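You operate a simulated robot arm through the tools that you are given. There is no shell and no other tool. Be economical: measure what you need, move in short steps, check, and stop when the job is done.

You run a simulated two-armed robot. Do the job below in one go: nothing can be reset, and whatever is moved stays where it is left.

TASK
Squeeze the bags in the narrow tray to the carton size on the card, holding the tray still.
Fine: free the tray latch first, shut it after, then lay the narrow tray on the flat tray. Where these are worked on the way, their far stop is far enough and under half their travel is too little: tray latch.

Only the result counts: the job must be done as asked and must still hold three seconds after the hand-in. Knocking over, shifting, dropping, spilling or breaking anything else fails it.

THE ROBOT
Two 7-joint arms with two-finger parallel grippers on one trunk, on a base that drives. Base frame: it is fixed to the floor where the robot stands at the start and does not move with it; the origin is under the middle of the robot, x ahead of it, y to its left, z up. Readings come in m, rad, newtons and seconds.
The left shoulder is at the start at [0.05, 0.158, 1.158], the right one opposite. With the tool pointing down near the work surface each hand reaches from about 0.1 to 0.66 m from the robot's upright axis, wherever it stands, measured 20 degrees to its own side. Places, roughly: pusher [0.6, -0.1, 0.9]; tray latch [0.6, 0, 0.9]. Payload 3.91 kg a hand.
Tool frame (each hand has its own): the origin (TCP) lies between the finger pads and is the grasp point; the fingertips stand 0.03 m ahead of it; z points along the fingers, y is the line along which they close. The gripper opens to 0.11 m. The fingers are 0.02 m wide and 0.01 m thick; the gripper's body (0.048 by 0.112 m) begins 0.055 m behind the TCP.
Orientation is told as [roll, pitch, yaw] about the base's x, y, z axes, in that order, counted from this pose: with the fingers straight down and closing along the base's y, the tool's x points along the base's -x, its y along +y and its z along -z.

THE INTERFACE
- The arms move only by the tool apply_moves. It takes "left_increments", "right_increments" or both (then of equal length, played together; a hand with none holds still); each is one flat list of numbers, 7 for each row, row after row: the turn, a rotation vector about the tool's x, y, z in units of 60 degrees (1.0 is 60 degrees), then the shift along the tool's x, y, z in units of 250 mm (1.0 is 250 mm), then the gripper command, from -1 (fully open) to 1 (shut), values between in proportion. In form: [wx, wy, wz, tx, ty, tz, claw, wx, wy, wz, tx, ty, tz, claw, ...]. A call has 1 to 12 rows; each row is the pose to reach, as a shift and turn from the pose commanded when the call began, along the tool's axes at that moment. A call with a number of a shift or a turn outside -1 to 1 is refused whole. Each row takes 0.2 s and may step no farther than 0.05 m and 0.15 rad from the row before; otherwise, or with a gripper value out of range, the whole call is refused. Where a pose cannot be reached the arm comes as near as it can. A force on the tool above 40 N (or 10 N above the force at the start of the call, whichever is more), or a blocked arm, ends the call early, and 0.2 s more pass. The fingers move at their own pace (about 0.153 m/s each) and stop on an object; they squeeze with about 33 N. The grip force told is the motor's: it shows also when the fingers shut on nothing. Time passes only in rows, and 0.2 s behind the last, so rows that repeat a pose let the fingers close. The reply holds the time, the measured pose of the TCP, the force on the tool along the base axes, the opening and the grip force, in the units named above and with some noise, with the torque about the TCP (base axes, N m) and any sound that the robot's microphone picked up.
- Cameras (640 x 400 px; columns grow to the right, rows downward): "scene" is now at [0.1297, -0.0186, 1.3113]; the picture's right is [-0.24, -0.97, 0.00], its down [-0.42, 0.10, -0.90] and it looks along [0.88, -0.21, -0.43] (base axes); focal length 283 px, centre (320, 200). "left" rides on the left gripper at [0.072, -0.017, -0.103] in its tool frame; the picture's right is [0.23, 0.97, 0.00], its down [-0.76, 0.18, -0.62] and it looks along [-0.61, 0.14, 0.78] (tool axes); focal length 222 px, centre (320, 200). "right" rides on the right gripper at [0.073, 0.017, -0.103] in its tool frame; the picture's right is [-0.23, 0.97, 0.00], its down [-0.76, -0.18, -0.62] and it looks along [-0.61, -0.14, 0.78] (tool axes); focal length 222 px, centre (320, 200). There is no depth. A picture from a camera that has moved, and an enlarged one, comes with that camera's place and axes in the base frame and with its lens.
- camera(camera): a new picture of that camera. No time passes.
- move_column(by): slides the trunk up (or, below 0, down) by that many m; the arms and the scene camera ride with it, the base frame stays. It gives what a move gives, with no picture.
- base_move(legs): drives the robot by 1 to 6 legs, each [ahead, turn to the left] in m and rad, along the robot's own axes; the way and the turn of a leg run together, so that a leg with both is an arc; at most 1.5 m and 3.142 rad a leg. The arms and the cameras ride along, it lands a little off, and it stops where it bumps. It gives what a move gives.
- turn_head(pan, tilt): turns the head with the scene camera to pan (to the left, within 1.396 rad either way) and tilt (down, from -0.506 to 1.204), counted from straight ahead of the robot. It gives what a move gives.
- zoom(camera, box): a new picture of the part [left, top, right, bottom] of that camera's present view, enlarged. No time passes.
- hand_in(): hands the job in; it is judged then, once.

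Go step by step. Nothing tells you exact positions but the pictures and the camera data: compare them with the known pose of the tool, close in by small moves and look again before you grip or let go. The budget is 120 turns and 92 pictures, counting those below and the enlarged ones. Unless the task says otherwise, let go and move clear before handing in, and close with one line.

The tools are called after "Request:" as a command line: name --argument value ..., lists and objects as JSON in quotes. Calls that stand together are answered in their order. apply_moves: Moves the arms, as the interface text tells. Its arguments: {"type":"object","properties":{"left_increments":{"type":"array"},"right_increments":{"type":"array"}},"required":[]} The other tools are called the same way: move_column (by) slides the trunk up or down; base_move (legs) drives the base; turn_head (pan, tilt) turns the head that bears the scene camera; camera (camera) takes a picture; zoom (camera, box) takes an enlarged picture of a part of a camera's view; hand_in () hands the job in.

At the start:

```text
time: 0.0
left_tcp_pos: [0.403, 0.0112, 1.1827]
left_orientation: [0.0, 0.0, -0.001]
left_force: [-0.4, -0.5, 0.5]
left_moment: [0.01, 0.02, -0.04]
left_width: 0.1102
left_gripper_force: 0.0
right_tcp_pos: [0.4013, -0.3896, 1.1225]
right_orientation: [0.002, 0.0, 0.0]
right_force: [0.6, 0.0, 1.4]
right_moment: [0.01, -0.02, 0.01]
right_width: 0.11
right_gripper_force: 0.1
trunk travel left (down, up): [-0.4, 0.082]
robot x, y, heading: [0.0005, -0.0023, 0.004]
head pan, tilt: [-0.237, 0.447]
```

scene: 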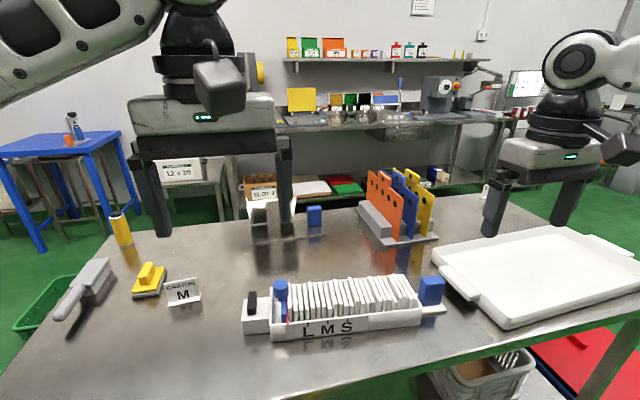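
right: 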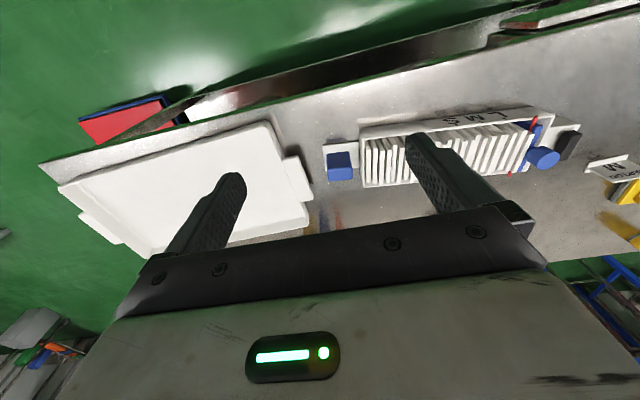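
left: 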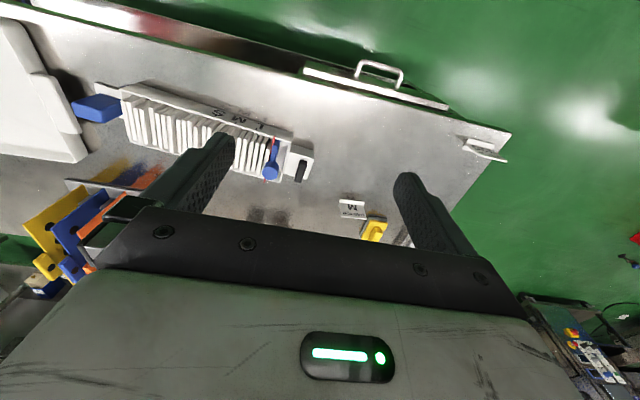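

I see the narrow tray with bags, a card reading "M", blue parts at both ends, and a large flat tray at right. I'll look closer first.

Request:
zoom --camera "scene" --box '[230, 260, 460, 350]'

Request:
zoom --camera "right" --box '[310, 90, 640, 250]'

Request:
zoom --camera "scene" --box '[60, 190, 330, 350]'

Request:
zoom --camera "left" --box '[60, 70, 330, 200]'

```text
2.78 times, centred on (345, 305) of scene
camera zoom: at [0.1297, -0.0186, 1.3113], right [-0.24, -0.97, 0.0], down [-0.42, 0.1, -0.9], along [0.88, -0.21, -0.43], focal length 788 px, centre (250, -92)
```

zoom: 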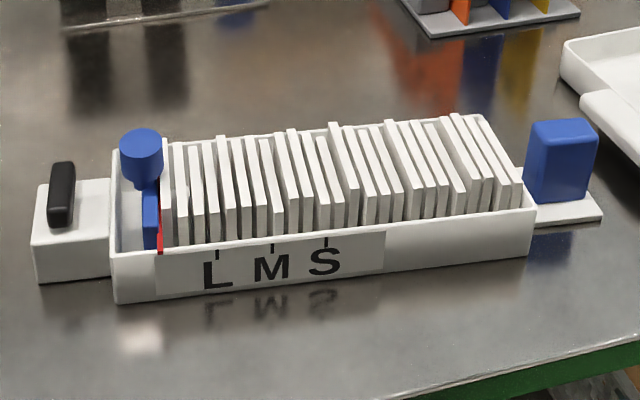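

```text
1.94 times, centred on (475, 170) of right
camera zoom: at [0.329, -0.3723, 1.2262], right [0.23, 0.97, 0.0], down [0.76, -0.18, 0.62], along [0.61, -0.14, -0.78], focal length 431 px, centre (19, 258)
```

zoom: 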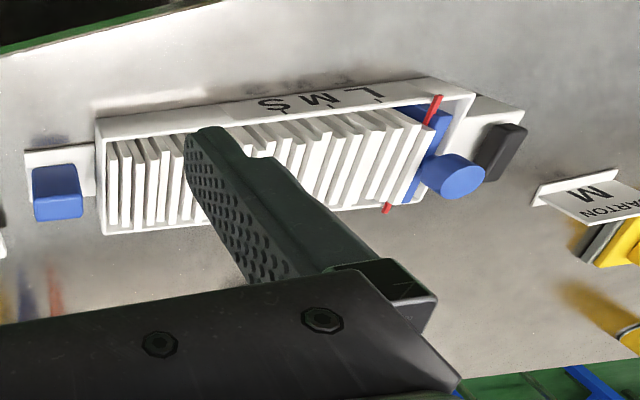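

```text
2.37 times, centred on (195, 270) of scene
camera zoom: at [0.1297, -0.0186, 1.3113], right [-0.24, -0.97, 0.0], down [-0.42, 0.1, -0.9], along [0.88, -0.21, -0.43], focal length 671 px, centre (616, 34)
```

zoom: 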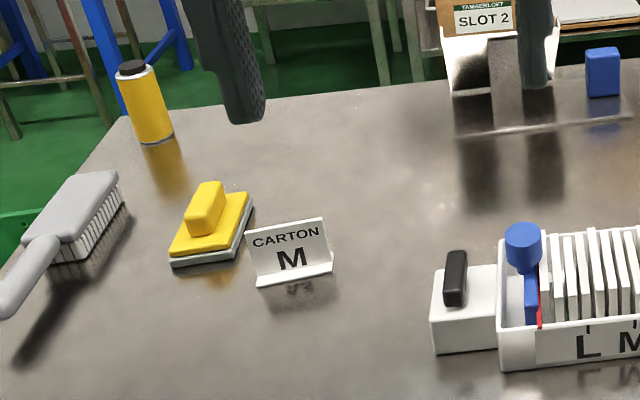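

```text
2.37 times, centred on (195, 135) of left
camera zoom: at [0.3302, -0.0036, 1.2861], right [-0.23, 0.97, 0.0], down [0.76, 0.18, 0.62], along [0.61, 0.14, -0.78], focal length 526 px, centre (616, 354)
```

zoom: 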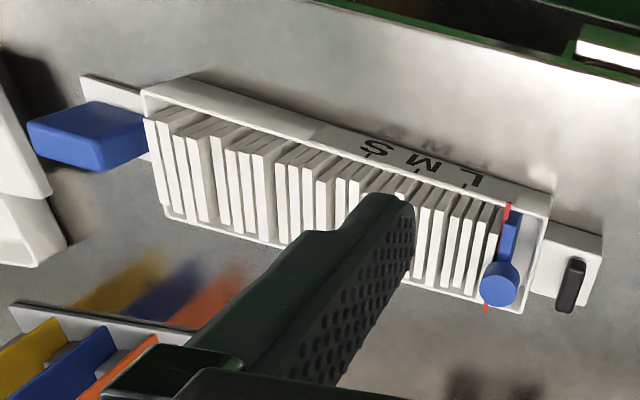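

The pusher (blue, with a red pointer) sits at the left end and must reach mark M. The black tray latch is on the left end block and the blue handle is at the right. I'll bring the left hand closer for a good look at the latch.

Request:
apply_moves --left_increments '[0, 0, 0, -0.085, -0.01, 0.15, -1, 0, 0, 0, -0.17, -0.02, 0.3, -1, 0, 0, 0, -0.255, -0.03, 0.45, -1, 0, 0, 0, -0.34, -0.04, 0.6, -1, 0, 0, 0, -0.42, -0.05, 0.74, -1, 0, 0, 0, -0.508, -0.06, 0.88, -1]'

Request:
camera --camera "left"

Request:
turn_head --pan -0.1 --tilt 0.85

Request:
camera --camera "scene"

```text
time: 1.4
left_tcp_pos: [0.529, -0.0018, 0.9619]
left_orientation: [0.001, 0.001, -0.001]
left_force: [-0.6, 0.1, 0.1]
left_moment: [-0.02, 0.0, 0.02]
left_width: 0.1101
left_gripper_force: 0.0
right_tcp_pos: [0.401, -0.3902, 1.1224]
right_orientation: [0.0, 0.0, -0.004]
right_force: [0.0, -0.2, -0.5]
right_moment: [0.01, 0.0, -0.03]
right_width: 0.11
right_gripper_force: 0.0
trunk travel left (down, up): [-0.4, 0.082]
robot x, y, heading: [0.0008, 0.002, -0.005]
head pan, tilt: [-0.237, 0.447]
```

```text
84 pictures are left
camera left: at [0.4567, -0.0175, 1.0655], right [-0.23, 0.97, 0.0], down [0.76, 0.18, 0.62], along [0.61, 0.14, -0.78], focal length 222 px, centre (320, 200)
```

left: 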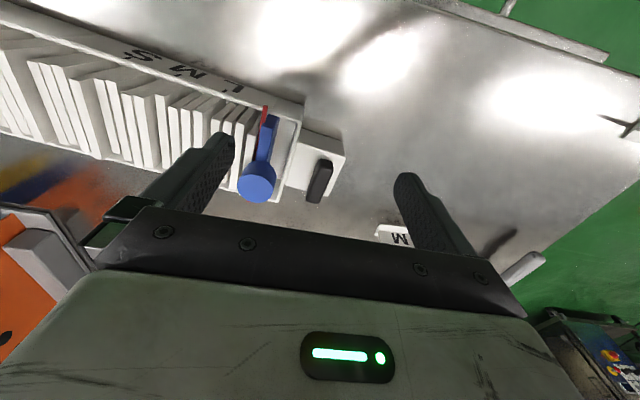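

```text
time: 2.3
left_tcp_pos: [0.5293, -0.0019, 0.9629]
left_orientation: [-0.001, -0.001, 0.0]
left_force: [-0.1, 1.1, -0.3]
left_moment: [0.02, -0.01, -0.02]
left_width: 0.1101
left_gripper_force: 0.1
right_tcp_pos: [0.4006, -0.3907, 1.1223]
right_orientation: [-0.001, 0.0, 0.0]
right_force: [0.6, 0.8, 0.5]
right_moment: [0.0, -0.04, 0.02]
right_width: 0.11
right_gripper_force: 0.0
trunk travel left (down, up): [-0.4, 0.082]
robot x, y, heading: [0.0018, 0.0032, -0.004]
head pan, tilt: [-0.099, 0.85]
```

```text
83 pictures are left
camera scene: at [0.1181, -0.0047, 1.2765], right [-0.1, -0.99, 0.0], down [-0.75, 0.07, -0.66], along [0.66, -0.07, -0.75], focal length 283 px, centre (320, 200)
```

scene: 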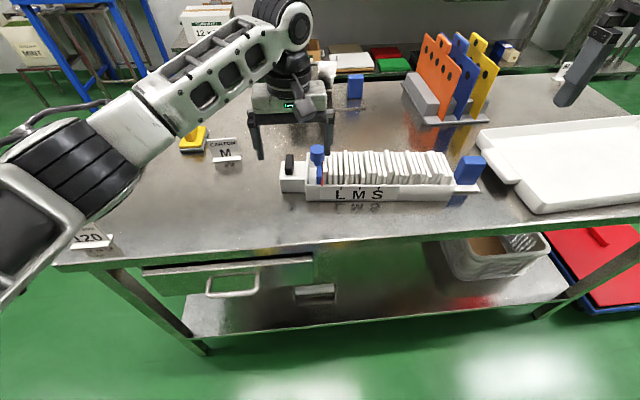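

Request:
zoom --camera "left" --box '[220, 90, 380, 210]'

Request:
zoom --camera "scene" --box '[270, 135, 390, 210]'

Request:
zoom --camera "scene" --box '[270, 110, 640, 260]'

```text
3.33 times, centred on (300, 150) of left
camera zoom: at [0.4561, -0.0175, 1.0663], right [-0.23, 0.97, 0.0], down [0.76, 0.18, 0.62], along [0.61, 0.14, -0.78], focal length 740 px, centre (387, 367)
```

zoom: 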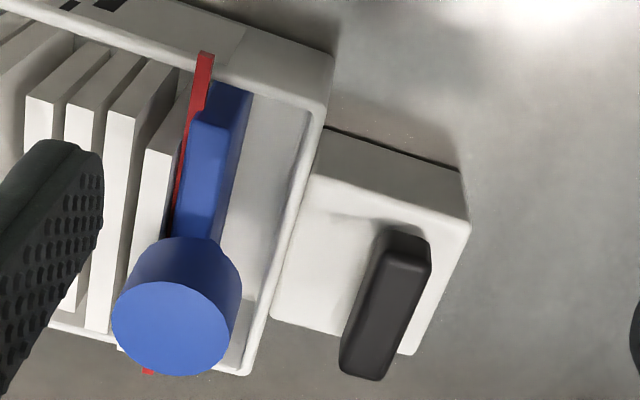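

```text
5.33 times, centred on (330, 172) of scene
camera zoom: at [0.1181, -0.0047, 1.2765], right [-0.1, -0.99, 0.0], down [-0.75, 0.07, -0.66], along [0.66, -0.07, -0.75], focal length 1510 px, centre (267, 347)
```

zoom: 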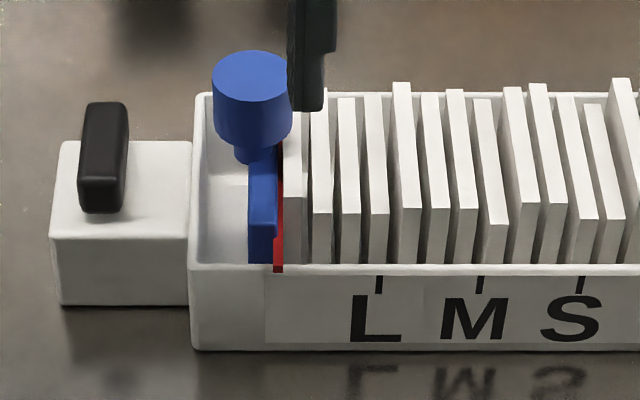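

```text
1.73 times, centred on (455, 185) of scene
camera zoom: at [0.1181, -0.0047, 1.2765], right [-0.1, -0.99, 0.0], down [-0.75, 0.07, -0.66], along [0.66, -0.07, -0.75], focal length 490 px, centre (86, 226)
```

zoom: 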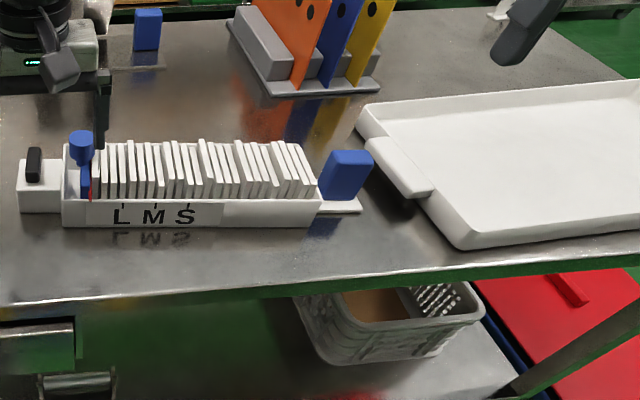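

The latch is a small black bar around (0.586, 0.012, 0.873), lying crosswise on the end block. Next I bring the right hand near the blue handle to measure it.

Request:
apply_moves --right_increments '[0, 0, 0, -0.06, 0.05, 0.16, -1, 0, 0, 0, -0.12, 0.1, 0.32, -1, 0, 0, 0, -0.18, 0.15, 0.48, -1, 0, 0, 0, -0.24, 0.2, 0.64, -1]'

Request:
camera --camera "right"

Request:
zoom --camera "scene" --box '[400, 130, 520, 220]'

```text
time: 3.3
left_tcp_pos: [0.5294, -0.002, 0.9633]
left_orientation: [0.0, 0.0, 0.0]
left_force: [0.1, -0.5, 0.1]
left_moment: [-0.04, 0.0, -0.02]
left_width: 0.1099
left_gripper_force: 0.0
right_tcp_pos: [0.4593, -0.3395, 0.9615]
right_orientation: [0.0, -0.002, -0.001]
right_force: [0.7, -0.4, 0.3]
right_moment: [-0.02, 0.01, -0.01]
right_width: 0.1101
right_gripper_force: 0.1
trunk travel left (down, up): [-0.4, 0.082]
robot x, y, heading: [-0.0001, -0.0017, -0.004]
head pan, tilt: [-0.099, 0.85]
```

```text
79 pictures are left
camera right: at [0.3879, -0.3222, 1.0649], right [0.23, 0.97, 0.0], down [0.76, -0.18, 0.62], along [0.61, -0.14, -0.78], focal length 222 px, centre (320, 200)
```

right: 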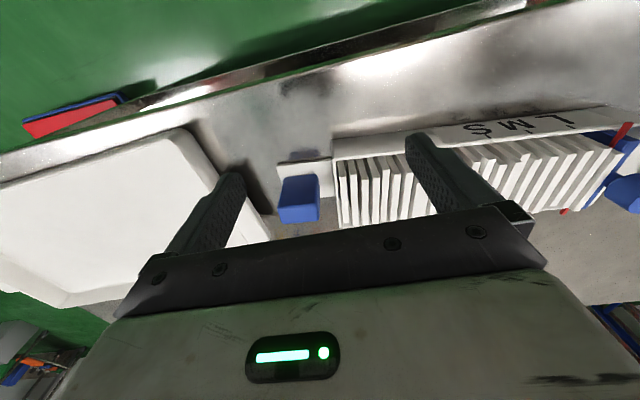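

```text
4.44 times, centred on (460, 175) of scene
camera zoom: at [0.1186, -0.0047, 1.2764], right [-0.1, -1.0, 0.0], down [-0.75, 0.07, -0.66], along [0.66, -0.07, -0.75], focal length 1258 px, centre (-302, 311)
```

zoom: 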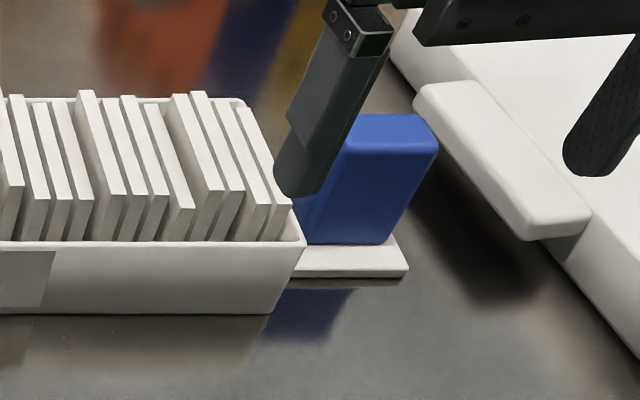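

Request:
zoom --camera "right" --box '[260, 130, 380, 230]'

```text
4.00 times, centred on (320, 180) of right
camera zoom: at [0.3879, -0.3222, 1.0649], right [0.23, 0.97, 0.0], down [0.76, -0.18, 0.62], along [0.61, -0.14, -0.78], focal length 888 px, centre (320, 280)
```

zoom: 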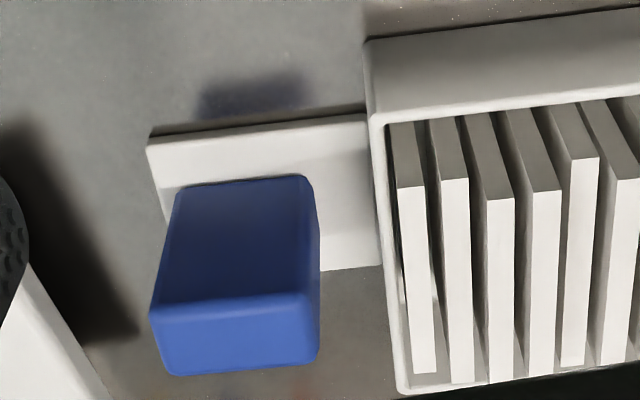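

The blue handle is about 47 × 27 mm, centred near (0.557, -0.385) with its top at 0.867. I move the right hand above it, yawed to match the tray, and partly close it.

Request:
apply_moves --right_increments '[0, 0, 0.04, -0.13, -0.06, 0.04, -0.055, 0, 0, 0.08, -0.26, -0.12, 0.08, -0.055, 0, 0, 0.124, -0.396, -0.182, 0.12, -0.055, 0, 0, 0.124, -0.396, -0.182, 0.12, -0.055]'

Request:
camera --camera "right"

Request:
zoom --camera "scene" --box '[400, 110, 540, 210]'

```text
time: 4.3
left_tcp_pos: [0.5291, -0.003, 0.963]
left_orientation: [-0.001, 0.0, 0.0]
left_force: [0.2, -0.7, 0.6]
left_moment: [0.01, 0.01, 0.01]
left_width: 0.11
left_gripper_force: 0.0
right_tcp_pos: [0.554, -0.3861, 0.9354]
right_orientation: [0.0, -0.003, -0.133]
right_force: [-0.1, -0.8, -0.6]
right_moment: [0.02, 0.0, 0.0]
right_width: 0.0581
right_gripper_force: 0.0
right hand out of reach, approached as far as the arm can: row 3, 4
trunk travel left (down, up): [-0.4, 0.082]
robot x, y, heading: [0.0012, 0.0002, -0.002]
head pan, tilt: [-0.099, 0.85]
```

```text
76 pictures are left
camera right: at [0.4852, -0.359, 1.0396], right [0.35, 0.94, 0.0], down [0.73, -0.28, 0.63], along [0.59, -0.22, -0.78], focal length 222 px, centre (320, 200)
```

right: 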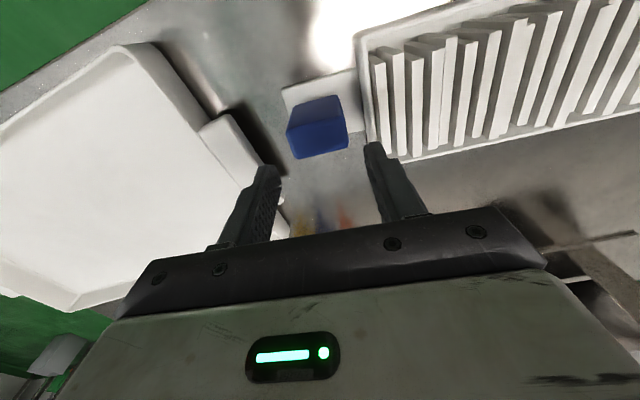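

```text
4.00 times, centred on (470, 160) of scene
camera zoom: at [0.1182, -0.0048, 1.2765], right [-0.1, -0.99, 0.0], down [-0.75, 0.07, -0.66], along [0.66, -0.07, -0.75], focal length 1133 px, centre (-280, 360)
```

zoom: 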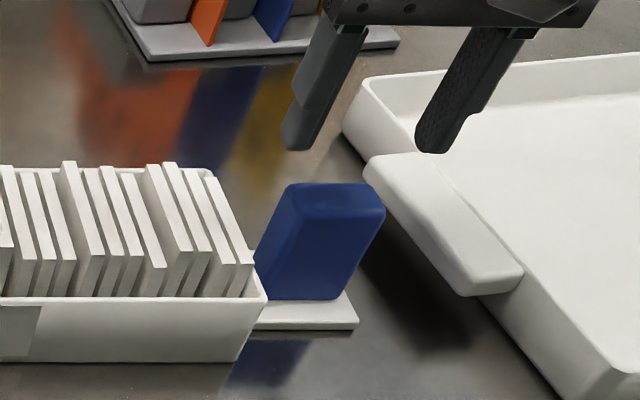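

The right arm is at its reach limit, so I drive the base 0.1 m ahead with the hands clear.

Request:
base_move --legs '[[0.1, 0]]'

```text
time: 5.4
left_tcp_pos: [0.6292, -0.0034, 0.9624]
left_orientation: [0.0, 0.002, -0.003]
left_force: [0.2, -0.8, -0.7]
left_moment: [-0.03, 0.04, 0.0]
left_width: 0.1101
left_gripper_force: 0.0
right_tcp_pos: [0.6521, -0.3859, 0.935]
right_orientation: [0.001, -0.002, -0.132]
right_force: [-0.5, 0.0, -1.3]
right_moment: [-0.01, 0.0, -0.02]
right_width: 0.058
right_gripper_force: 0.1
trunk travel left (down, up): [-0.4, 0.082]
robot x, y, heading: [0.0962, -0.0026, -0.005]
head pan, tilt: [-0.099, 0.85]
```

Request:
apply_moves --right_increments '[0, 0, 0, 0.19, -0.025, 0.05, -0.055, 0, 0, 0, 0.377, -0.05, 0.1, -0.055, 0, 0, 0, 0.377, -0.05, 0.1, -0.055]'

Request:
camera --camera "right"

Request:
camera --camera "scene"

```text
time: 6.2
left_tcp_pos: [0.6274, -0.0021, 0.9634]
left_orientation: [0.001, 0.0, 0.0]
left_force: [0.6, 0.0, 0.1]
left_moment: [-0.01, 0.01, 0.02]
left_width: 0.1101
left_gripper_force: 0.1
right_tcp_pos: [0.5573, -0.3859, 0.9096]
right_orientation: [-0.001, -0.004, -0.134]
right_force: [0.5, 0.0, 0.6]
right_moment: [0.01, 0.0, 0.03]
right_width: 0.0579
right_gripper_force: 0.1
trunk travel left (down, up): [-0.4, 0.082]
robot x, y, heading: [0.0981, -0.0022, -0.005]
head pan, tilt: [-0.099, 0.85]
```

```text
74 pictures are left
camera right: at [0.4875, -0.3591, 1.0129], right [0.35, 0.94, 0.0], down [0.73, -0.28, 0.63], along [0.59, -0.22, -0.78], focal length 222 px, centre (320, 200)
```

right: 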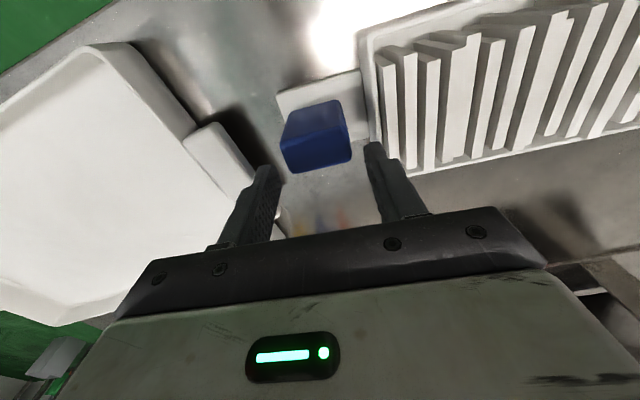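

```text
73 pictures are left
camera scene: at [0.2168, -0.0048, 1.2765], right [-0.1, -0.99, 0.0], down [-0.75, 0.08, -0.66], along [0.66, -0.07, -0.75], focal length 283 px, centre (320, 200)
```

scene: 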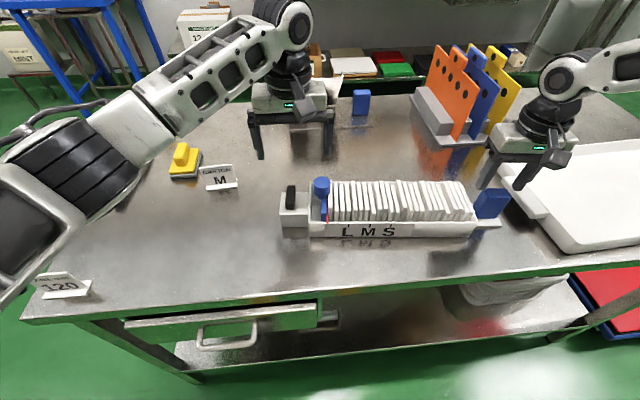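

The handle is centred under the right fingers, so I lower and look before gripping.

Request:
apply_moves --right_increments '[0, 0, 0, 0, 0, 0.08, -0.055, 0, 0, 0, 0, 0, 0.16, -0.055, 0, 0, 0, 0, 0, 0.24, -0.055, 0, 0, 0, 0, 0, 0.24, -0.055]'

Request:
zoom --camera "scene" --box '[430, 150, 570, 250]'

```text
time: 7.2
left_tcp_pos: [0.6277, -0.002, 0.963]
left_orientation: [0.001, 0.0, 0.0]
left_force: [-0.3, -0.1, 0.1]
left_moment: [0.0, 0.01, -0.02]
left_width: 0.11
left_gripper_force: 0.1
right_tcp_pos: [0.5574, -0.3858, 0.8512]
right_orientation: [0.0, -0.004, -0.133]
right_force: [0.6, 0.1, -0.4]
right_moment: [0.0, -0.02, -0.02]
right_width: 0.058
right_gripper_force: 0.0
trunk travel left (down, up): [-0.4, 0.082]
robot x, y, heading: [0.099, 0.0015, -0.004]
head pan, tilt: [-0.099, 0.85]
```

```text
4.00 times, centred on (500, 200) of scene
camera zoom: at [0.2166, -0.0049, 1.2765], right [-0.1, -0.99, 0.0], down [-0.75, 0.08, -0.66], along [0.66, -0.07, -0.75], focal length 1133 px, centre (-400, 200)
```

zoom: 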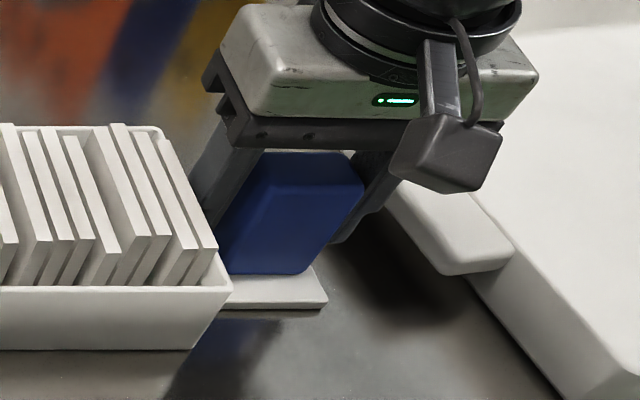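

Both fingers straddle the handle; I close the right gripper. Meanwhile I look at the latch from the left hand's present place.

Request:
apply_moves --right_increments '[0, 0, 0, 0, 0, 0.02, -0.055, 0, 0, 0, 0, 0, 0.02, 0.3, 0, 0, 0, 0, 0, 0.02, 1, 0, 0, 0, 0, 0, 0.02, 1]'

Request:
zoom --camera "scene" --box '[260, 165, 400, 255]'

```text
time: 8.2
left_tcp_pos: [0.6265, -0.0019, 0.9636]
left_orientation: [-0.002, 0.0, -0.002]
left_force: [-0.1, 0.0, 0.3]
left_moment: [-0.02, 0.02, -0.01]
left_width: 0.1101
left_gripper_force: 0.0
right_tcp_pos: [0.5563, -0.3865, 0.848]
right_orientation: [-0.002, -0.006, -0.132]
right_force: [-3.1, -3.2, 15.5]
right_moment: [0.34, 0.36, 0.72]
right_width: 0.0484
right_gripper_force: 32.9
trunk travel left (down, up): [-0.4, 0.082]
robot x, y, heading: [0.0943, -0.0002, -0.003]
head pan, tilt: [-0.099, 0.85]
```

```text
4.44 times, centred on (330, 210) of scene
camera zoom: at [0.2152, -0.0042, 1.2767], right [-0.1, -0.99, 0.0], down [-0.75, 0.08, -0.66], along [0.66, -0.07, -0.75], focal length 1258 px, centre (276, 156)
```

zoom: 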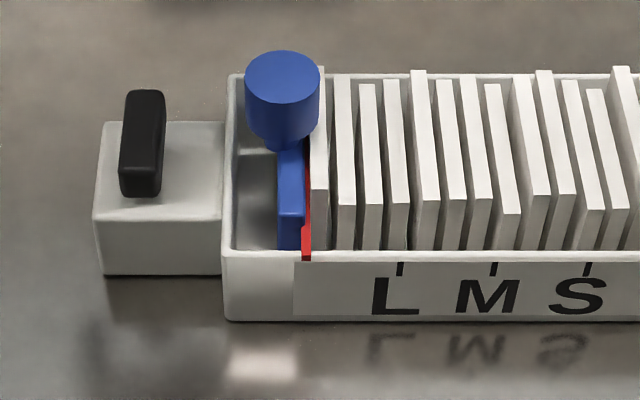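

The right hand holds the handle firmly. Now I align the left hand over the latch bar.

Request:
apply_moves --left_increments '[0, 0, 0.062, 0.08, 0.028, 0.07, 0.2, 0, 0, 0.124, 0.158, 0.056, 0.136, 0.2, 0, 0, 0.124, 0.158, 0.056, 0.136, 0.2]'

Request:
camera --camera "left"

Request:
zoom --camera "scene" --box '[260, 130, 400, 240]'

```text
time: 9.0
left_tcp_pos: [0.5871, 0.0116, 0.9304]
left_orientation: [-0.002, -0.003, -0.13]
left_force: [0.3, 1.0, -0.3]
left_moment: [-0.04, 0.02, 0.03]
left_width: 0.044
left_gripper_force: 0.1
right_tcp_pos: [0.5566, -0.3856, 0.8475]
right_orientation: [-0.001, -0.006, -0.133]
right_force: [-2.6, -2.1, 17.1]
right_moment: [-0.03, 0.19, 0.57]
right_width: 0.0485
right_gripper_force: 32.9
trunk travel left (down, up): [-0.4, 0.082]
robot x, y, heading: [0.0965, -0.0045, -0.001]
head pan, tilt: [-0.099, 0.85]
```

```text
70 pictures are left
camera left: at [0.5119, 0.0056, 1.0333], right [-0.1, 1.0, 0.0], down [0.78, 0.08, 0.62], along [0.62, 0.06, -0.78], focal length 222 px, centre (320, 200)
```

left: 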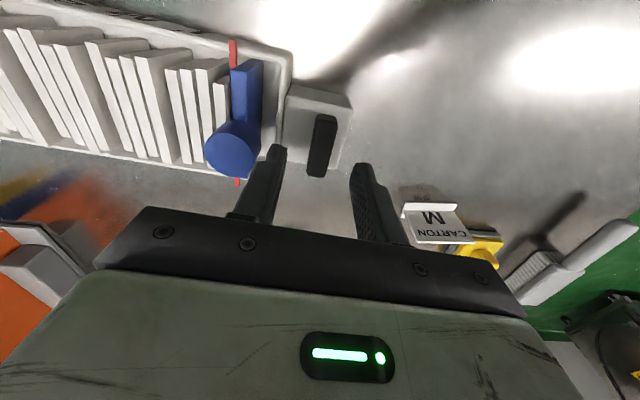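

```text
3.64 times, centred on (330, 185) of scene
camera zoom: at [0.2153, -0.0042, 1.2767], right [-0.1, -0.99, 0.0], down [-0.75, 0.08, -0.66], along [0.66, -0.07, -0.75], focal length 1030 px, centre (284, 254)
```

zoom: 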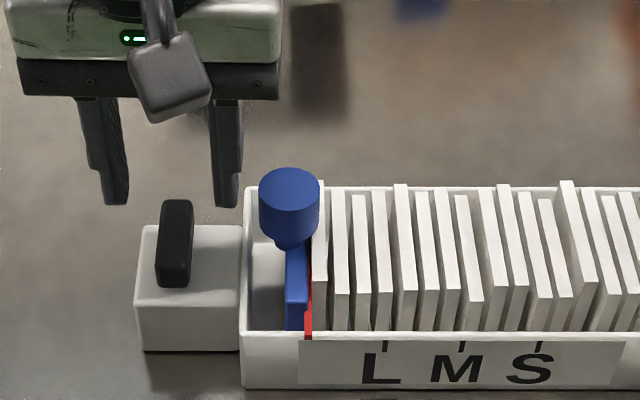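

The bar sits centred between the left fingers with 1.5 cm clearance to the knob. I lower and grip it.

Request:
apply_moves --left_increments '[0, 0, 0, 0, 0, 0.1, 0.2, 0, 0, 0, 0, 0, 0.196, 0.2, 0, 0, 0, 0, 0, 0.196, 0.6, 0, 0, 0, 0, 0, 0.196, 1, 0, 0, 0, 0, 0, 0.196, 1]'

Request:
zoom --camera "scene" --box '[260, 130, 400, 240]'

```text
time: 10.2
left_tcp_pos: [0.5881, 0.0148, 0.8792]
left_orientation: [0.001, -0.001, -0.128]
left_force: [3.5, 6.3, 0.8]
left_moment: [0.12, -0.12, -0.03]
left_width: 0.0174
left_gripper_force: 32.5
right_tcp_pos: [0.5569, -0.3856, 0.8472]
right_orientation: [-0.002, -0.007, -0.132]
right_force: [-3.5, -6.2, 14.9]
right_moment: [0.46, -0.46, 0.57]
right_width: 0.0482
right_gripper_force: 32.7
trunk travel left (down, up): [-0.4, 0.082]
robot x, y, heading: [0.0991, 0.0035, 0.0]
head pan, tilt: [-0.099, 0.85]
```

```text
3.64 times, centred on (330, 185) of scene
camera zoom: at [0.2154, -0.0039, 1.2767], right [-0.1, -0.99, 0.0], down [-0.75, 0.07, -0.66], along [0.66, -0.07, -0.75], focal length 1030 px, centre (284, 254)
```

zoom: 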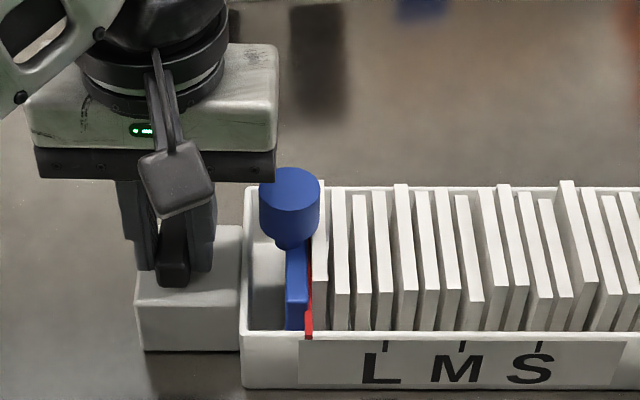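

Bar gripped (17 mm). Now I probe it: first a small slide outward (+y), watching force and motion.

Request:
apply_moves --left_increments '[0, 0, 0, 0, 0.02, 0, 1, 0, 0, 0, 0, 0.04, 0, 1, 0, 0, 0, 0, 0.06, 0, 1, 0, 0, 0, 0, 0.06, 0, 1]'

```text
time: 11.3
left_tcp_pos: [0.5887, 0.0212, 0.8806]
left_orientation: [-0.017, -0.004, -0.142]
left_force: [0.0, -2.9, -1.3]
left_moment: [0.41, 0.0, 0.02]
left_width: 0.0178
left_gripper_force: 32.6
right_tcp_pos: [0.5583, -0.3798, 0.8467]
right_orientation: [0.009, -0.004, -0.124]
right_force: [-0.8, 4.1, 1.3]
right_moment: [-1.35, 0.19, 0.2]
right_width: 0.0484
right_gripper_force: 33.2
trunk travel left (down, up): [-0.4, 0.082]
robot x, y, heading: [0.1022, 0.0023, -0.004]
head pan, tilt: [-0.099, 0.85]
stopped in row 4 (left hand): the force on the tool passed its limit at 41 N (the readings are from after the stop); the commanded pose is now the measured one
```

That direction is stiff (the whole tray came along). I'll try the opposite way, which also brings the tray back.

Request:
apply_moves --left_increments '[0, 0, 0, 0, -0.02, 0, 1, 0, 0, 0, 0, -0.04, 0, 1, 0, 0, 0, 0, -0.06, 0, 1, 0, 0, 0, 0, -0.06, 0, 1]'

```text
time: 12.2
left_tcp_pos: [0.5889, 0.0153, 0.8791]
left_orientation: [0.002, -0.002, -0.127]
left_force: [-0.9, 2.7, 1.0]
left_moment: [0.0, -0.14, -0.03]
left_width: 0.0176
left_gripper_force: 32.8
right_tcp_pos: [0.5567, -0.3853, 0.8479]
right_orientation: [0.0, -0.006, -0.129]
right_force: [-1.6, -1.5, 3.8]
right_moment: [0.14, 0.07, 0.1]
right_width: 0.0481
right_gripper_force: 32.8
trunk travel left (down, up): [-0.4, 0.082]
robot x, y, heading: [0.0988, -0.0002, 0.003]
head pan, tilt: [-0.099, 0.85]
stopped in row 4 (left hand): the force on the tool passed its limit at 41 N (the readings are from after the stop); the commanded pose is now the measured one
```

Stiff along y both ways. Now a gentle twist test about the vertical.

Request:
apply_moves --left_increments '[0, 0, -0.06, 0, 0, 0, 1, 0, 0, -0.12, 0, 0, 0, 1, 0, 0, -0.18, 0, 0, 0, 1, 0, 0, -0.18, 0, 0, 0, 1]'

```text
time: 13.2
left_tcp_pos: [0.5897, 0.0148, 0.879]
left_orientation: [0.001, -0.005, 0.061]
left_force: [4.6, 3.9, 7.6]
left_moment: [0.12, -0.01, -0.93]
left_width: 0.0204
left_gripper_force: 33.7
right_tcp_pos: [0.5563, -0.3856, 0.8467]
right_orientation: [0.001, -0.006, -0.129]
right_force: [-0.7, -3.4, 5.5]
right_moment: [0.34, 0.21, 1.05]
right_width: 0.0479
right_gripper_force: 33.3
trunk travel left (down, up): [-0.4, 0.082]
robot x, y, heading: [0.1, 0.0011, -0.008]
head pan, tilt: [-0.099, 0.85]
```

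Counter-clockwise it resists (the width grew, torque 0.9). Now the other way.

Request:
apply_moves --left_increments '[0, 0, 0.09, 0, 0, 0, 1, 0, 0, 0.18, 0, 0, 0, 1, 0, 0, 0.27, 0, 0, 0, 1, 0, 0, 0.36, 0, 0, 0, 1, 0, 0, 0.36, 0, 0, 0, 1]'

Request:
camera --camera "left"

```text
time: 14.3
left_tcp_pos: [0.5899, 0.0141, 0.8782]
left_orientation: [-0.001, -0.001, -0.321]
left_force: [0.5, -8.3, 1.5]
left_moment: [0.07, 0.6, 0.03]
left_width: 0.0175
left_gripper_force: 33.2
right_tcp_pos: [0.5569, -0.3846, 0.8468]
right_orientation: [0.001, -0.005, -0.13]
right_force: [-0.8, 1.9, 7.6]
right_moment: [-0.68, -0.03, 0.6]
right_width: 0.0481
right_gripper_force: 32.9
trunk travel left (down, up): [-0.4, 0.082]
robot x, y, heading: [0.0985, -0.0006, -0.006]
head pan, tilt: [-0.099, 0.85]
```

```text
67 pictures are left
camera left: at [0.5142, 0.0214, 0.9825], right [0.09, 1.0, 0.0], down [0.78, -0.07, 0.62], along [0.62, -0.06, -0.78], focal length 222 px, centre (320, 200)
```

left: 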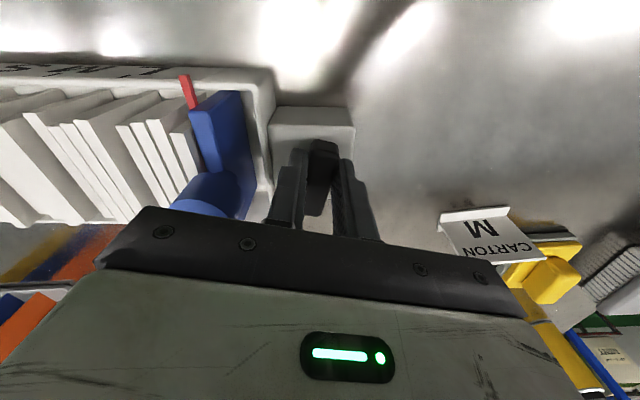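

The latch turns clockwise and the bar follows the hand; its pivot seems nearer the bar's front end. I continue turning along a small arc.

Request:
apply_moves --left_increments '[0, 0, 0.143, 0, -0.019, 0, 1, 0, 0, 0.286, 0.0016, -0.028, 0, 1, 0, 0, 0.429, 0.0044, -0.035, 0, 1, 0, 0, 0.572, 0.009, -0.042, 0, 1, 0, 0, 0.572, 0.009, -0.042, 0, 1]'

Request:
zoom --camera "scene" --box '[260, 130, 400, 240]'

```text
time: 15.6
left_tcp_pos: [0.5847, 0.0082, 0.8796]
left_orientation: [0.006, 0.004, -0.912]
left_force: [4.9, 26.7, 9.1]
left_moment: [0.17, -0.13, -0.12]
left_width: 0.0175
left_gripper_force: 33.3
right_tcp_pos: [0.5558, -0.3872, 0.8463]
right_orientation: [-0.004, -0.004, -0.131]
right_force: [0.0, -23.6, 6.9]
right_moment: [0.77, -0.02, 0.98]
right_width: 0.0483
right_gripper_force: 32.8
trunk travel left (down, up): [-0.4, 0.082]
robot x, y, heading: [0.1007, 0.0005, -0.004]
head pan, tilt: [-0.099, 0.85]
```

```text
3.64 times, centred on (330, 185) of scene
camera zoom: at [0.2159, -0.004, 1.2767], right [-0.1, -0.99, 0.0], down [-0.75, 0.07, -0.66], along [0.66, -0.07, -0.75], focal length 1030 px, centre (284, 254)
```

zoom: 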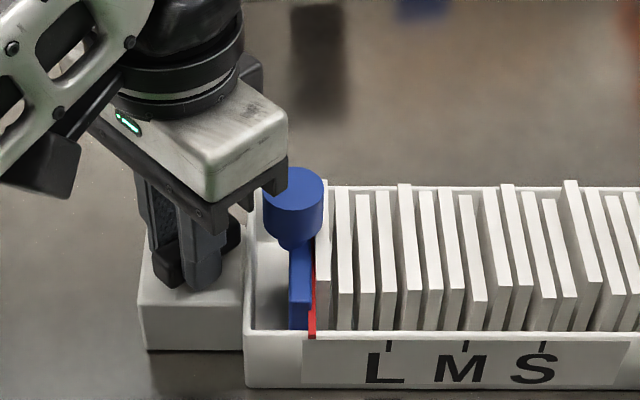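

Turning works; I correct the pivot estimate and continue toward the far stop.

Request:
apply_moves --left_increments '[0, 0, 0.143, 0.007, 0.013, 0, 1, 0, 0, 0.286, 0.0084, 0.008, 0, 1, 0, 0, 0.429, 0.0104, 0.004, 0, 1, 0, 0, 0.572, 0.0124, 0, 0, 1, 0, 0, 0.715, 0.0156, -0.0044, 0, 1, 0, 0, 0.715, 0.0156, -0.0044, 0, 1]'

Request:
zoom --camera "scene" --box '[260, 130, 400, 240]'

```text
time: 16.9
left_tcp_pos: [0.5793, 0.0079, 0.8799]
left_orientation: [0.002, 0.005, -1.664]
left_force: [4.0, 19.9, 4.3]
left_moment: [0.0, -0.01, -0.01]
left_width: 0.0174
left_gripper_force: 33.5
right_tcp_pos: [0.5568, -0.3859, 0.8463]
right_orientation: [-0.005, -0.005, -0.131]
right_force: [-5.3, -27.3, 10.3]
right_moment: [0.71, 0.47, 0.72]
right_width: 0.0478
right_gripper_force: 32.8
trunk travel left (down, up): [-0.4, 0.082]
robot x, y, heading: [0.097, 0.0024, -0.003]
head pan, tilt: [-0.099, 0.85]
```

```text
3.64 times, centred on (330, 185) of scene
camera zoom: at [0.2155, -0.0046, 1.2766], right [-0.1, -0.99, 0.0], down [-0.75, 0.08, -0.66], along [0.66, -0.07, -0.75], focal length 1030 px, centre (284, 254)
```

zoom: 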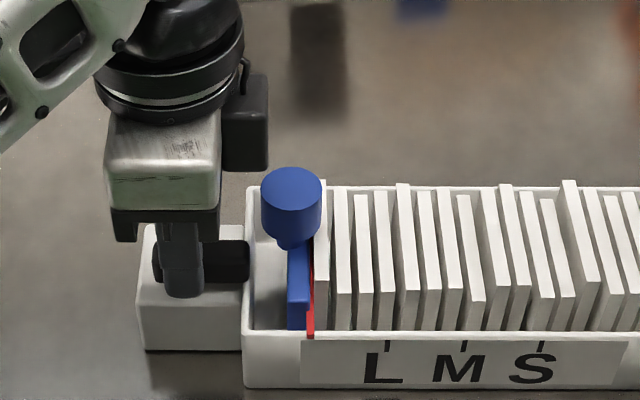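

The bar has turned ~90° with no stop felt. I test a bit further for the stop.

Request:
apply_moves --left_increments '[0, 0, 0.1, 0, 0, 0, 1, 0, 0, 0.2, 0, 0, 0, 1, 0, 0, 0.2, 0, 0, 0, 1]'

Request:
zoom --camera "scene" --box '[260, 130, 400, 240]'

```text
time: 17.8
left_tcp_pos: [0.5809, 0.0077, 0.8799]
left_orientation: [0.001, 0.005, -1.875]
left_force: [4.4, 14.5, 0.0]
left_moment: [0.55, -0.04, 0.91]
left_width: 0.0211
left_gripper_force: 33.0
right_tcp_pos: [0.5578, -0.3853, 0.8472]
right_orientation: [0.001, -0.004, -0.129]
right_force: [-5.8, -18.6, 9.3]
right_moment: [-0.22, -0.06, 0.31]
right_width: 0.0483
right_gripper_force: 33.5
trunk travel left (down, up): [-0.4, 0.082]
robot x, y, heading: [0.0994, -0.0012, -0.001]
head pan, tilt: [-0.099, 0.85]
```

```text
3.64 times, centred on (330, 185) of scene
camera zoom: at [0.2158, -0.0046, 1.2765], right [-0.1, -0.99, 0.0], down [-0.75, 0.08, -0.66], along [0.66, -0.07, -0.75], focal length 1030 px, centre (284, 254)
```

zoom: 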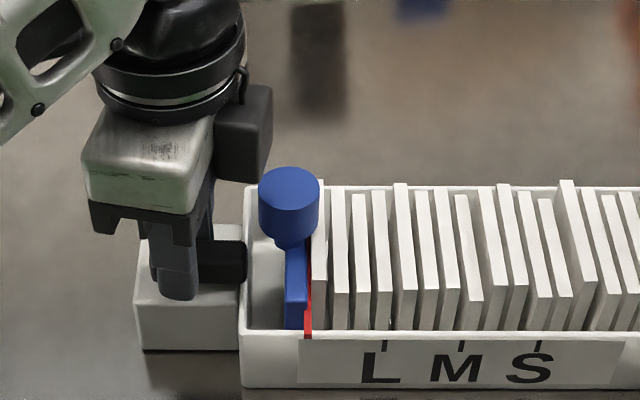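

Stop found at 90°: the latch is free. I ease off, release and rise.

Request:
apply_moves --left_increments '[0, 0, -0.08, 0, 0, 0, 1, 0, 0, -0.16, 0, 0, 0, 1, 0, 0, -0.16, 0, 0, 0, 0.2, 0, 0, -0.16, 0, 0, 0, 0.2, 0, 0, -0.16, 0, 0, -0.1, 0.2, 0, 0, -0.16, 0, 0, -0.25, 0.2, 0, 0, -0.16, 0, 0, -0.4, 0.2]'

Request:
camera --camera "scene"

```text
time: 19.4
left_tcp_pos: [0.582, 0.0074, 0.9798]
left_orientation: [0.0, 0.002, -1.707]
left_force: [-0.2, 0.0, -0.4]
left_moment: [-0.03, -0.06, -0.01]
left_width: 0.044
left_gripper_force: 0.1
right_tcp_pos: [0.5565, -0.3858, 0.8457]
right_orientation: [0.001, -0.003, -0.131]
right_force: [-0.9, 1.7, 4.0]
right_moment: [0.31, 0.1, 0.05]
right_width: 0.048
right_gripper_force: 33.3
trunk travel left (down, up): [-0.4, 0.082]
robot x, y, heading: [0.0988, 0.0008, 0.001]
head pan, tilt: [-0.099, 0.85]
```

```text
63 pictures are left
camera scene: at [0.2162, -0.0044, 1.2765], right [-0.1, -0.99, 0.0], down [-0.75, 0.08, -0.66], along [0.66, -0.07, -0.75], focal length 283 px, centre (320, 200)
```

scene: 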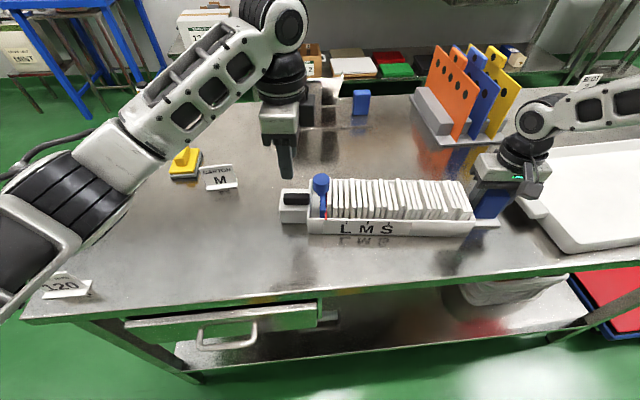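

Latch is clearly turned and free. I rotate the left hand back and move it over the pusher knob.

Request:
apply_moves --left_increments '[0, 0, -0.1414, 0, 0, 0, 0.0, 0, 0, -0.2828, 0, 0, 0, 0.0, 0, 0, -0.4242, 0, 0, 0, 0.0, 0, 0, -0.5656, 0, 0, 0, 0.0, 0, 0, -0.707, 0, 0, 0, 0.0, 0, 0, -0.8484, 0, 0, 0, 0.0, 0, 0, -0.9898, 0, 0, 0, 0.0]'

Request:
zoom --camera "scene" --box '[260, 150, 400, 250]'

```text
time: 20.9
left_tcp_pos: [0.5815, 0.007, 0.9791]
left_orientation: [0.001, 0.0, -0.666]
left_force: [-0.7, -0.2, 0.4]
left_moment: [-0.01, 0.0, 0.01]
left_width: 0.055
left_gripper_force: 0.0
right_tcp_pos: [0.5573, -0.3851, 0.8464]
right_orientation: [0.0, -0.005, -0.128]
right_force: [-0.4, 3.5, 3.1]
right_moment: [0.19, -0.18, 0.3]
right_width: 0.0479
right_gripper_force: 32.9
trunk travel left (down, up): [-0.4, 0.082]
robot x, y, heading: [0.1018, -0.0025, 0.0]
head pan, tilt: [-0.099, 0.85]
```

```text
4.00 times, centred on (330, 200) of scene
camera zoom: at [0.2163, -0.0044, 1.2765], right [-0.1, -0.99, 0.0], down [-0.75, 0.08, -0.66], along [0.66, -0.07, -0.75], focal length 1133 px, centre (280, 200)
```

zoom: 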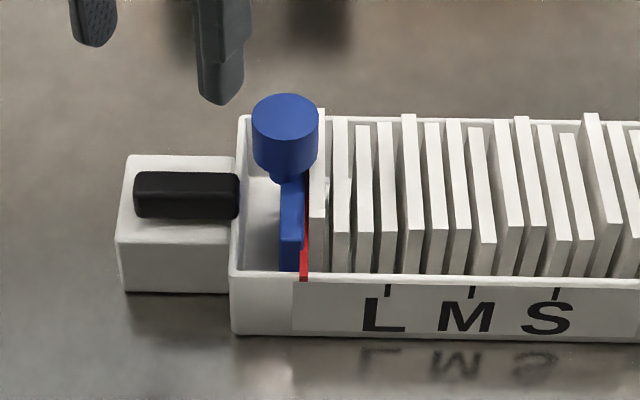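

Request:
apply_moves --left_increments '[0, 0, -0.128, -0.028, -0.042, 0, -0.2, 0, 0, -0.256, -0.055, -0.084, 0, -0.2, 0, 0, -0.384, -0.083, -0.126, 0, -0.2, 0, 0, -0.512, -0.11, -0.168, 0.03, -0.2, 0, 0, -0.512, -0.11, -0.168, 0.03, -0.2]'

Request:
camera --camera "left"

Request:
zoom --camera "scene" --box '[260, 150, 400, 250]'

```text
time: 22.1
left_tcp_pos: [0.5757, -0.0432, 0.9729]
left_orientation: [0.0, -0.002, -0.133]
left_force: [-0.4, -0.5, -0.1]
left_moment: [0.03, 0.01, 0.01]
left_width: 0.0659
left_gripper_force: 0.1
right_tcp_pos: [0.5577, -0.3849, 0.8461]
right_orientation: [0.001, -0.003, -0.132]
right_force: [0.0, 1.1, 3.3]
right_moment: [0.08, -0.14, 0.31]
right_width: 0.0479
right_gripper_force: 32.9
trunk travel left (down, up): [-0.4, 0.082]
robot x, y, heading: [0.0992, 0.0017, -0.001]
head pan, tilt: [-0.099, 0.85]
```

```text
61 pictures are left
camera left: at [0.5013, -0.0499, 1.0748], right [-0.1, 1.0, 0.0], down [0.78, 0.08, 0.62], along [0.62, 0.06, -0.78], focal length 222 px, centre (320, 200)
```

left: 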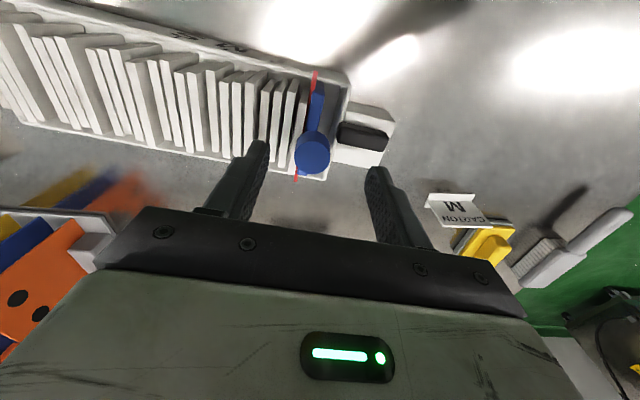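

```text
4.00 times, centred on (330, 200) of scene
camera zoom: at [0.2163, -0.0045, 1.2765], right [-0.1, -0.99, 0.0], down [-0.75, 0.08, -0.66], along [0.66, -0.07, -0.75], focal length 1133 px, centre (280, 200)
```

zoom: 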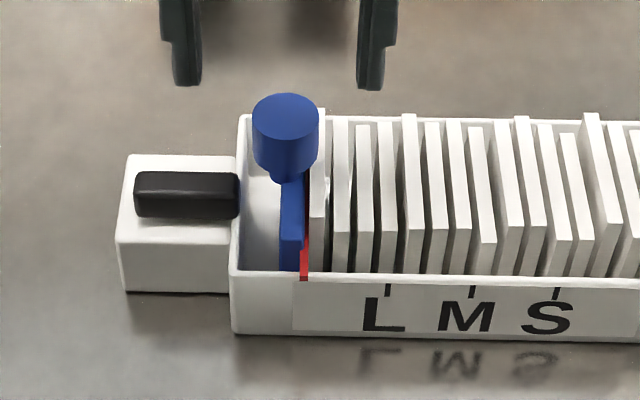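

Knob centre is about (0.582, -0.046), top 0.917. I lower around it, keeping fingertips above the bag tops, then close.

Request:
apply_moves --left_increments '[0, 0, 0, -0.026, -0.011, 0.08, -0.2, 0, 0, 0, -0.026, -0.011, 0.16, -0.2, 0, 0, 0, -0.026, -0.011, 0.225, -0.2, 0, 0, 0, -0.026, -0.011, 0.225, -0.2]'

Request:
camera --camera "left"

Request:
zoom --camera "scene" --box '[260, 150, 400, 250]'

```text
time: 23.1
left_tcp_pos: [0.5824, -0.0473, 0.9151]
left_orientation: [0.003, 0.0, -0.134]
left_force: [0.7, -0.4, 0.1]
left_moment: [-0.01, -0.01, 0.01]
left_width: 0.0659
left_gripper_force: 0.1
right_tcp_pos: [0.5567, -0.385, 0.8458]
right_orientation: [0.0, -0.004, -0.132]
right_force: [-0.4, -0.3, 3.4]
right_moment: [0.01, -0.04, 0.24]
right_width: 0.0477
right_gripper_force: 32.9
trunk travel left (down, up): [-0.4, 0.082]
robot x, y, heading: [0.1004, 0.0005, 0.001]
head pan, tilt: [-0.099, 0.85]
```

```text
59 pictures are left
camera left: at [0.508, -0.053, 1.0183], right [-0.1, 1.0, 0.0], down [0.78, 0.07, 0.62], along [0.62, 0.06, -0.78], focal length 222 px, centre (320, 200)
```

left: 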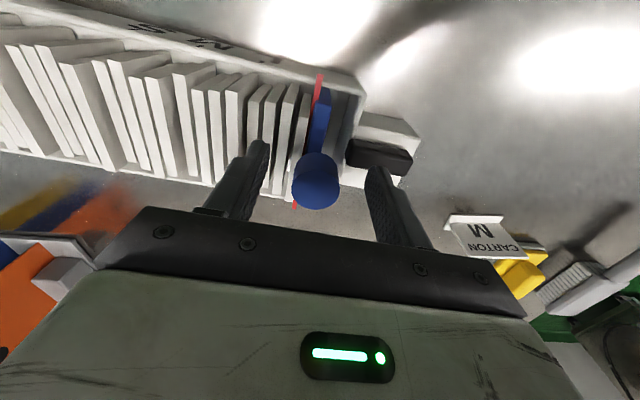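

```text
4.00 times, centred on (330, 200) of scene
camera zoom: at [0.2163, -0.0045, 1.2765], right [-0.1, -0.99, 0.0], down [-0.75, 0.08, -0.66], along [0.66, -0.07, -0.75], focal length 1133 px, centre (280, 200)
```

zoom: 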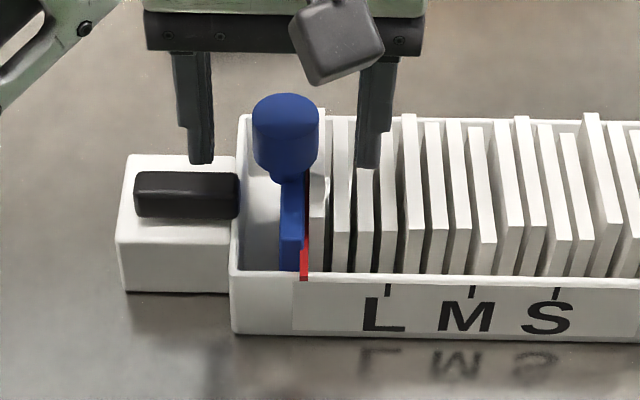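

Fingers straddle the knob at the right height. Close and start pushing toward M in small steps, first ~4 cm.

Request:
apply_moves --left_increments '[0, 0, 0, 0, 0, 0, 0.3, 0, 0, 0, 0, 0, 0, 1, 0, 0, 0, 0, 0, 0, 1, 0, 0, 0, 0, -0.03, 0, 1, 0, 0, 0, 0, -0.06, 0, 1, 0, 0, 0, 0, -0.09, 0, 1, 0, 0, 0, 0, -0.12, 0, 1, 0, 0, 0, 0, -0.15, 0, 1, 0, 0, 0, 0, -0.15, 0, 1]'

Request:
zoom --camera "scene" --box '[260, 150, 400, 250]'

```text
time: 25.1
left_tcp_pos: [0.578, -0.0855, 0.9153]
left_orientation: [0.001, -0.001, -0.137]
left_force: [-0.1, -0.6, -0.2]
left_moment: [0.08, -0.16, 0.06]
left_width: 0.0293
left_gripper_force: 33.3
right_tcp_pos: [0.5566, -0.3855, 0.848]
right_orientation: [0.0, -0.002, -0.133]
right_force: [-0.2, -3.1, 6.8]
right_moment: [-0.39, -0.03, 0.13]
right_width: 0.048
right_gripper_force: 32.6
trunk travel left (down, up): [-0.4, 0.082]
robot x, y, heading: [0.0946, -0.0014, -0.003]
head pan, tilt: [-0.099, 0.85]
```

```text
4.00 times, centred on (330, 200) of scene
camera zoom: at [0.2163, -0.0048, 1.2765], right [-0.1, -0.99, 0.0], down [-0.75, 0.08, -0.66], along [0.66, -0.07, -0.75], focal length 1133 px, centre (280, 200)
```

zoom: 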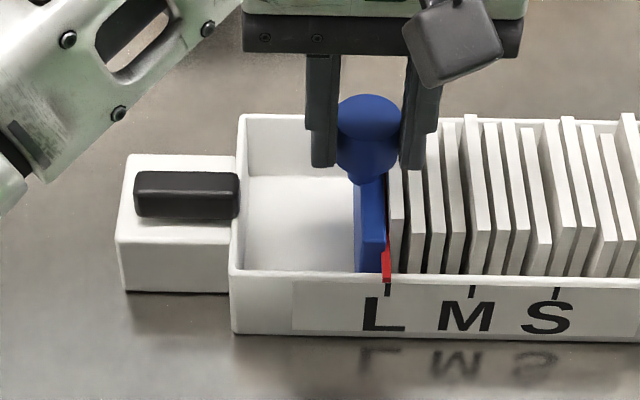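

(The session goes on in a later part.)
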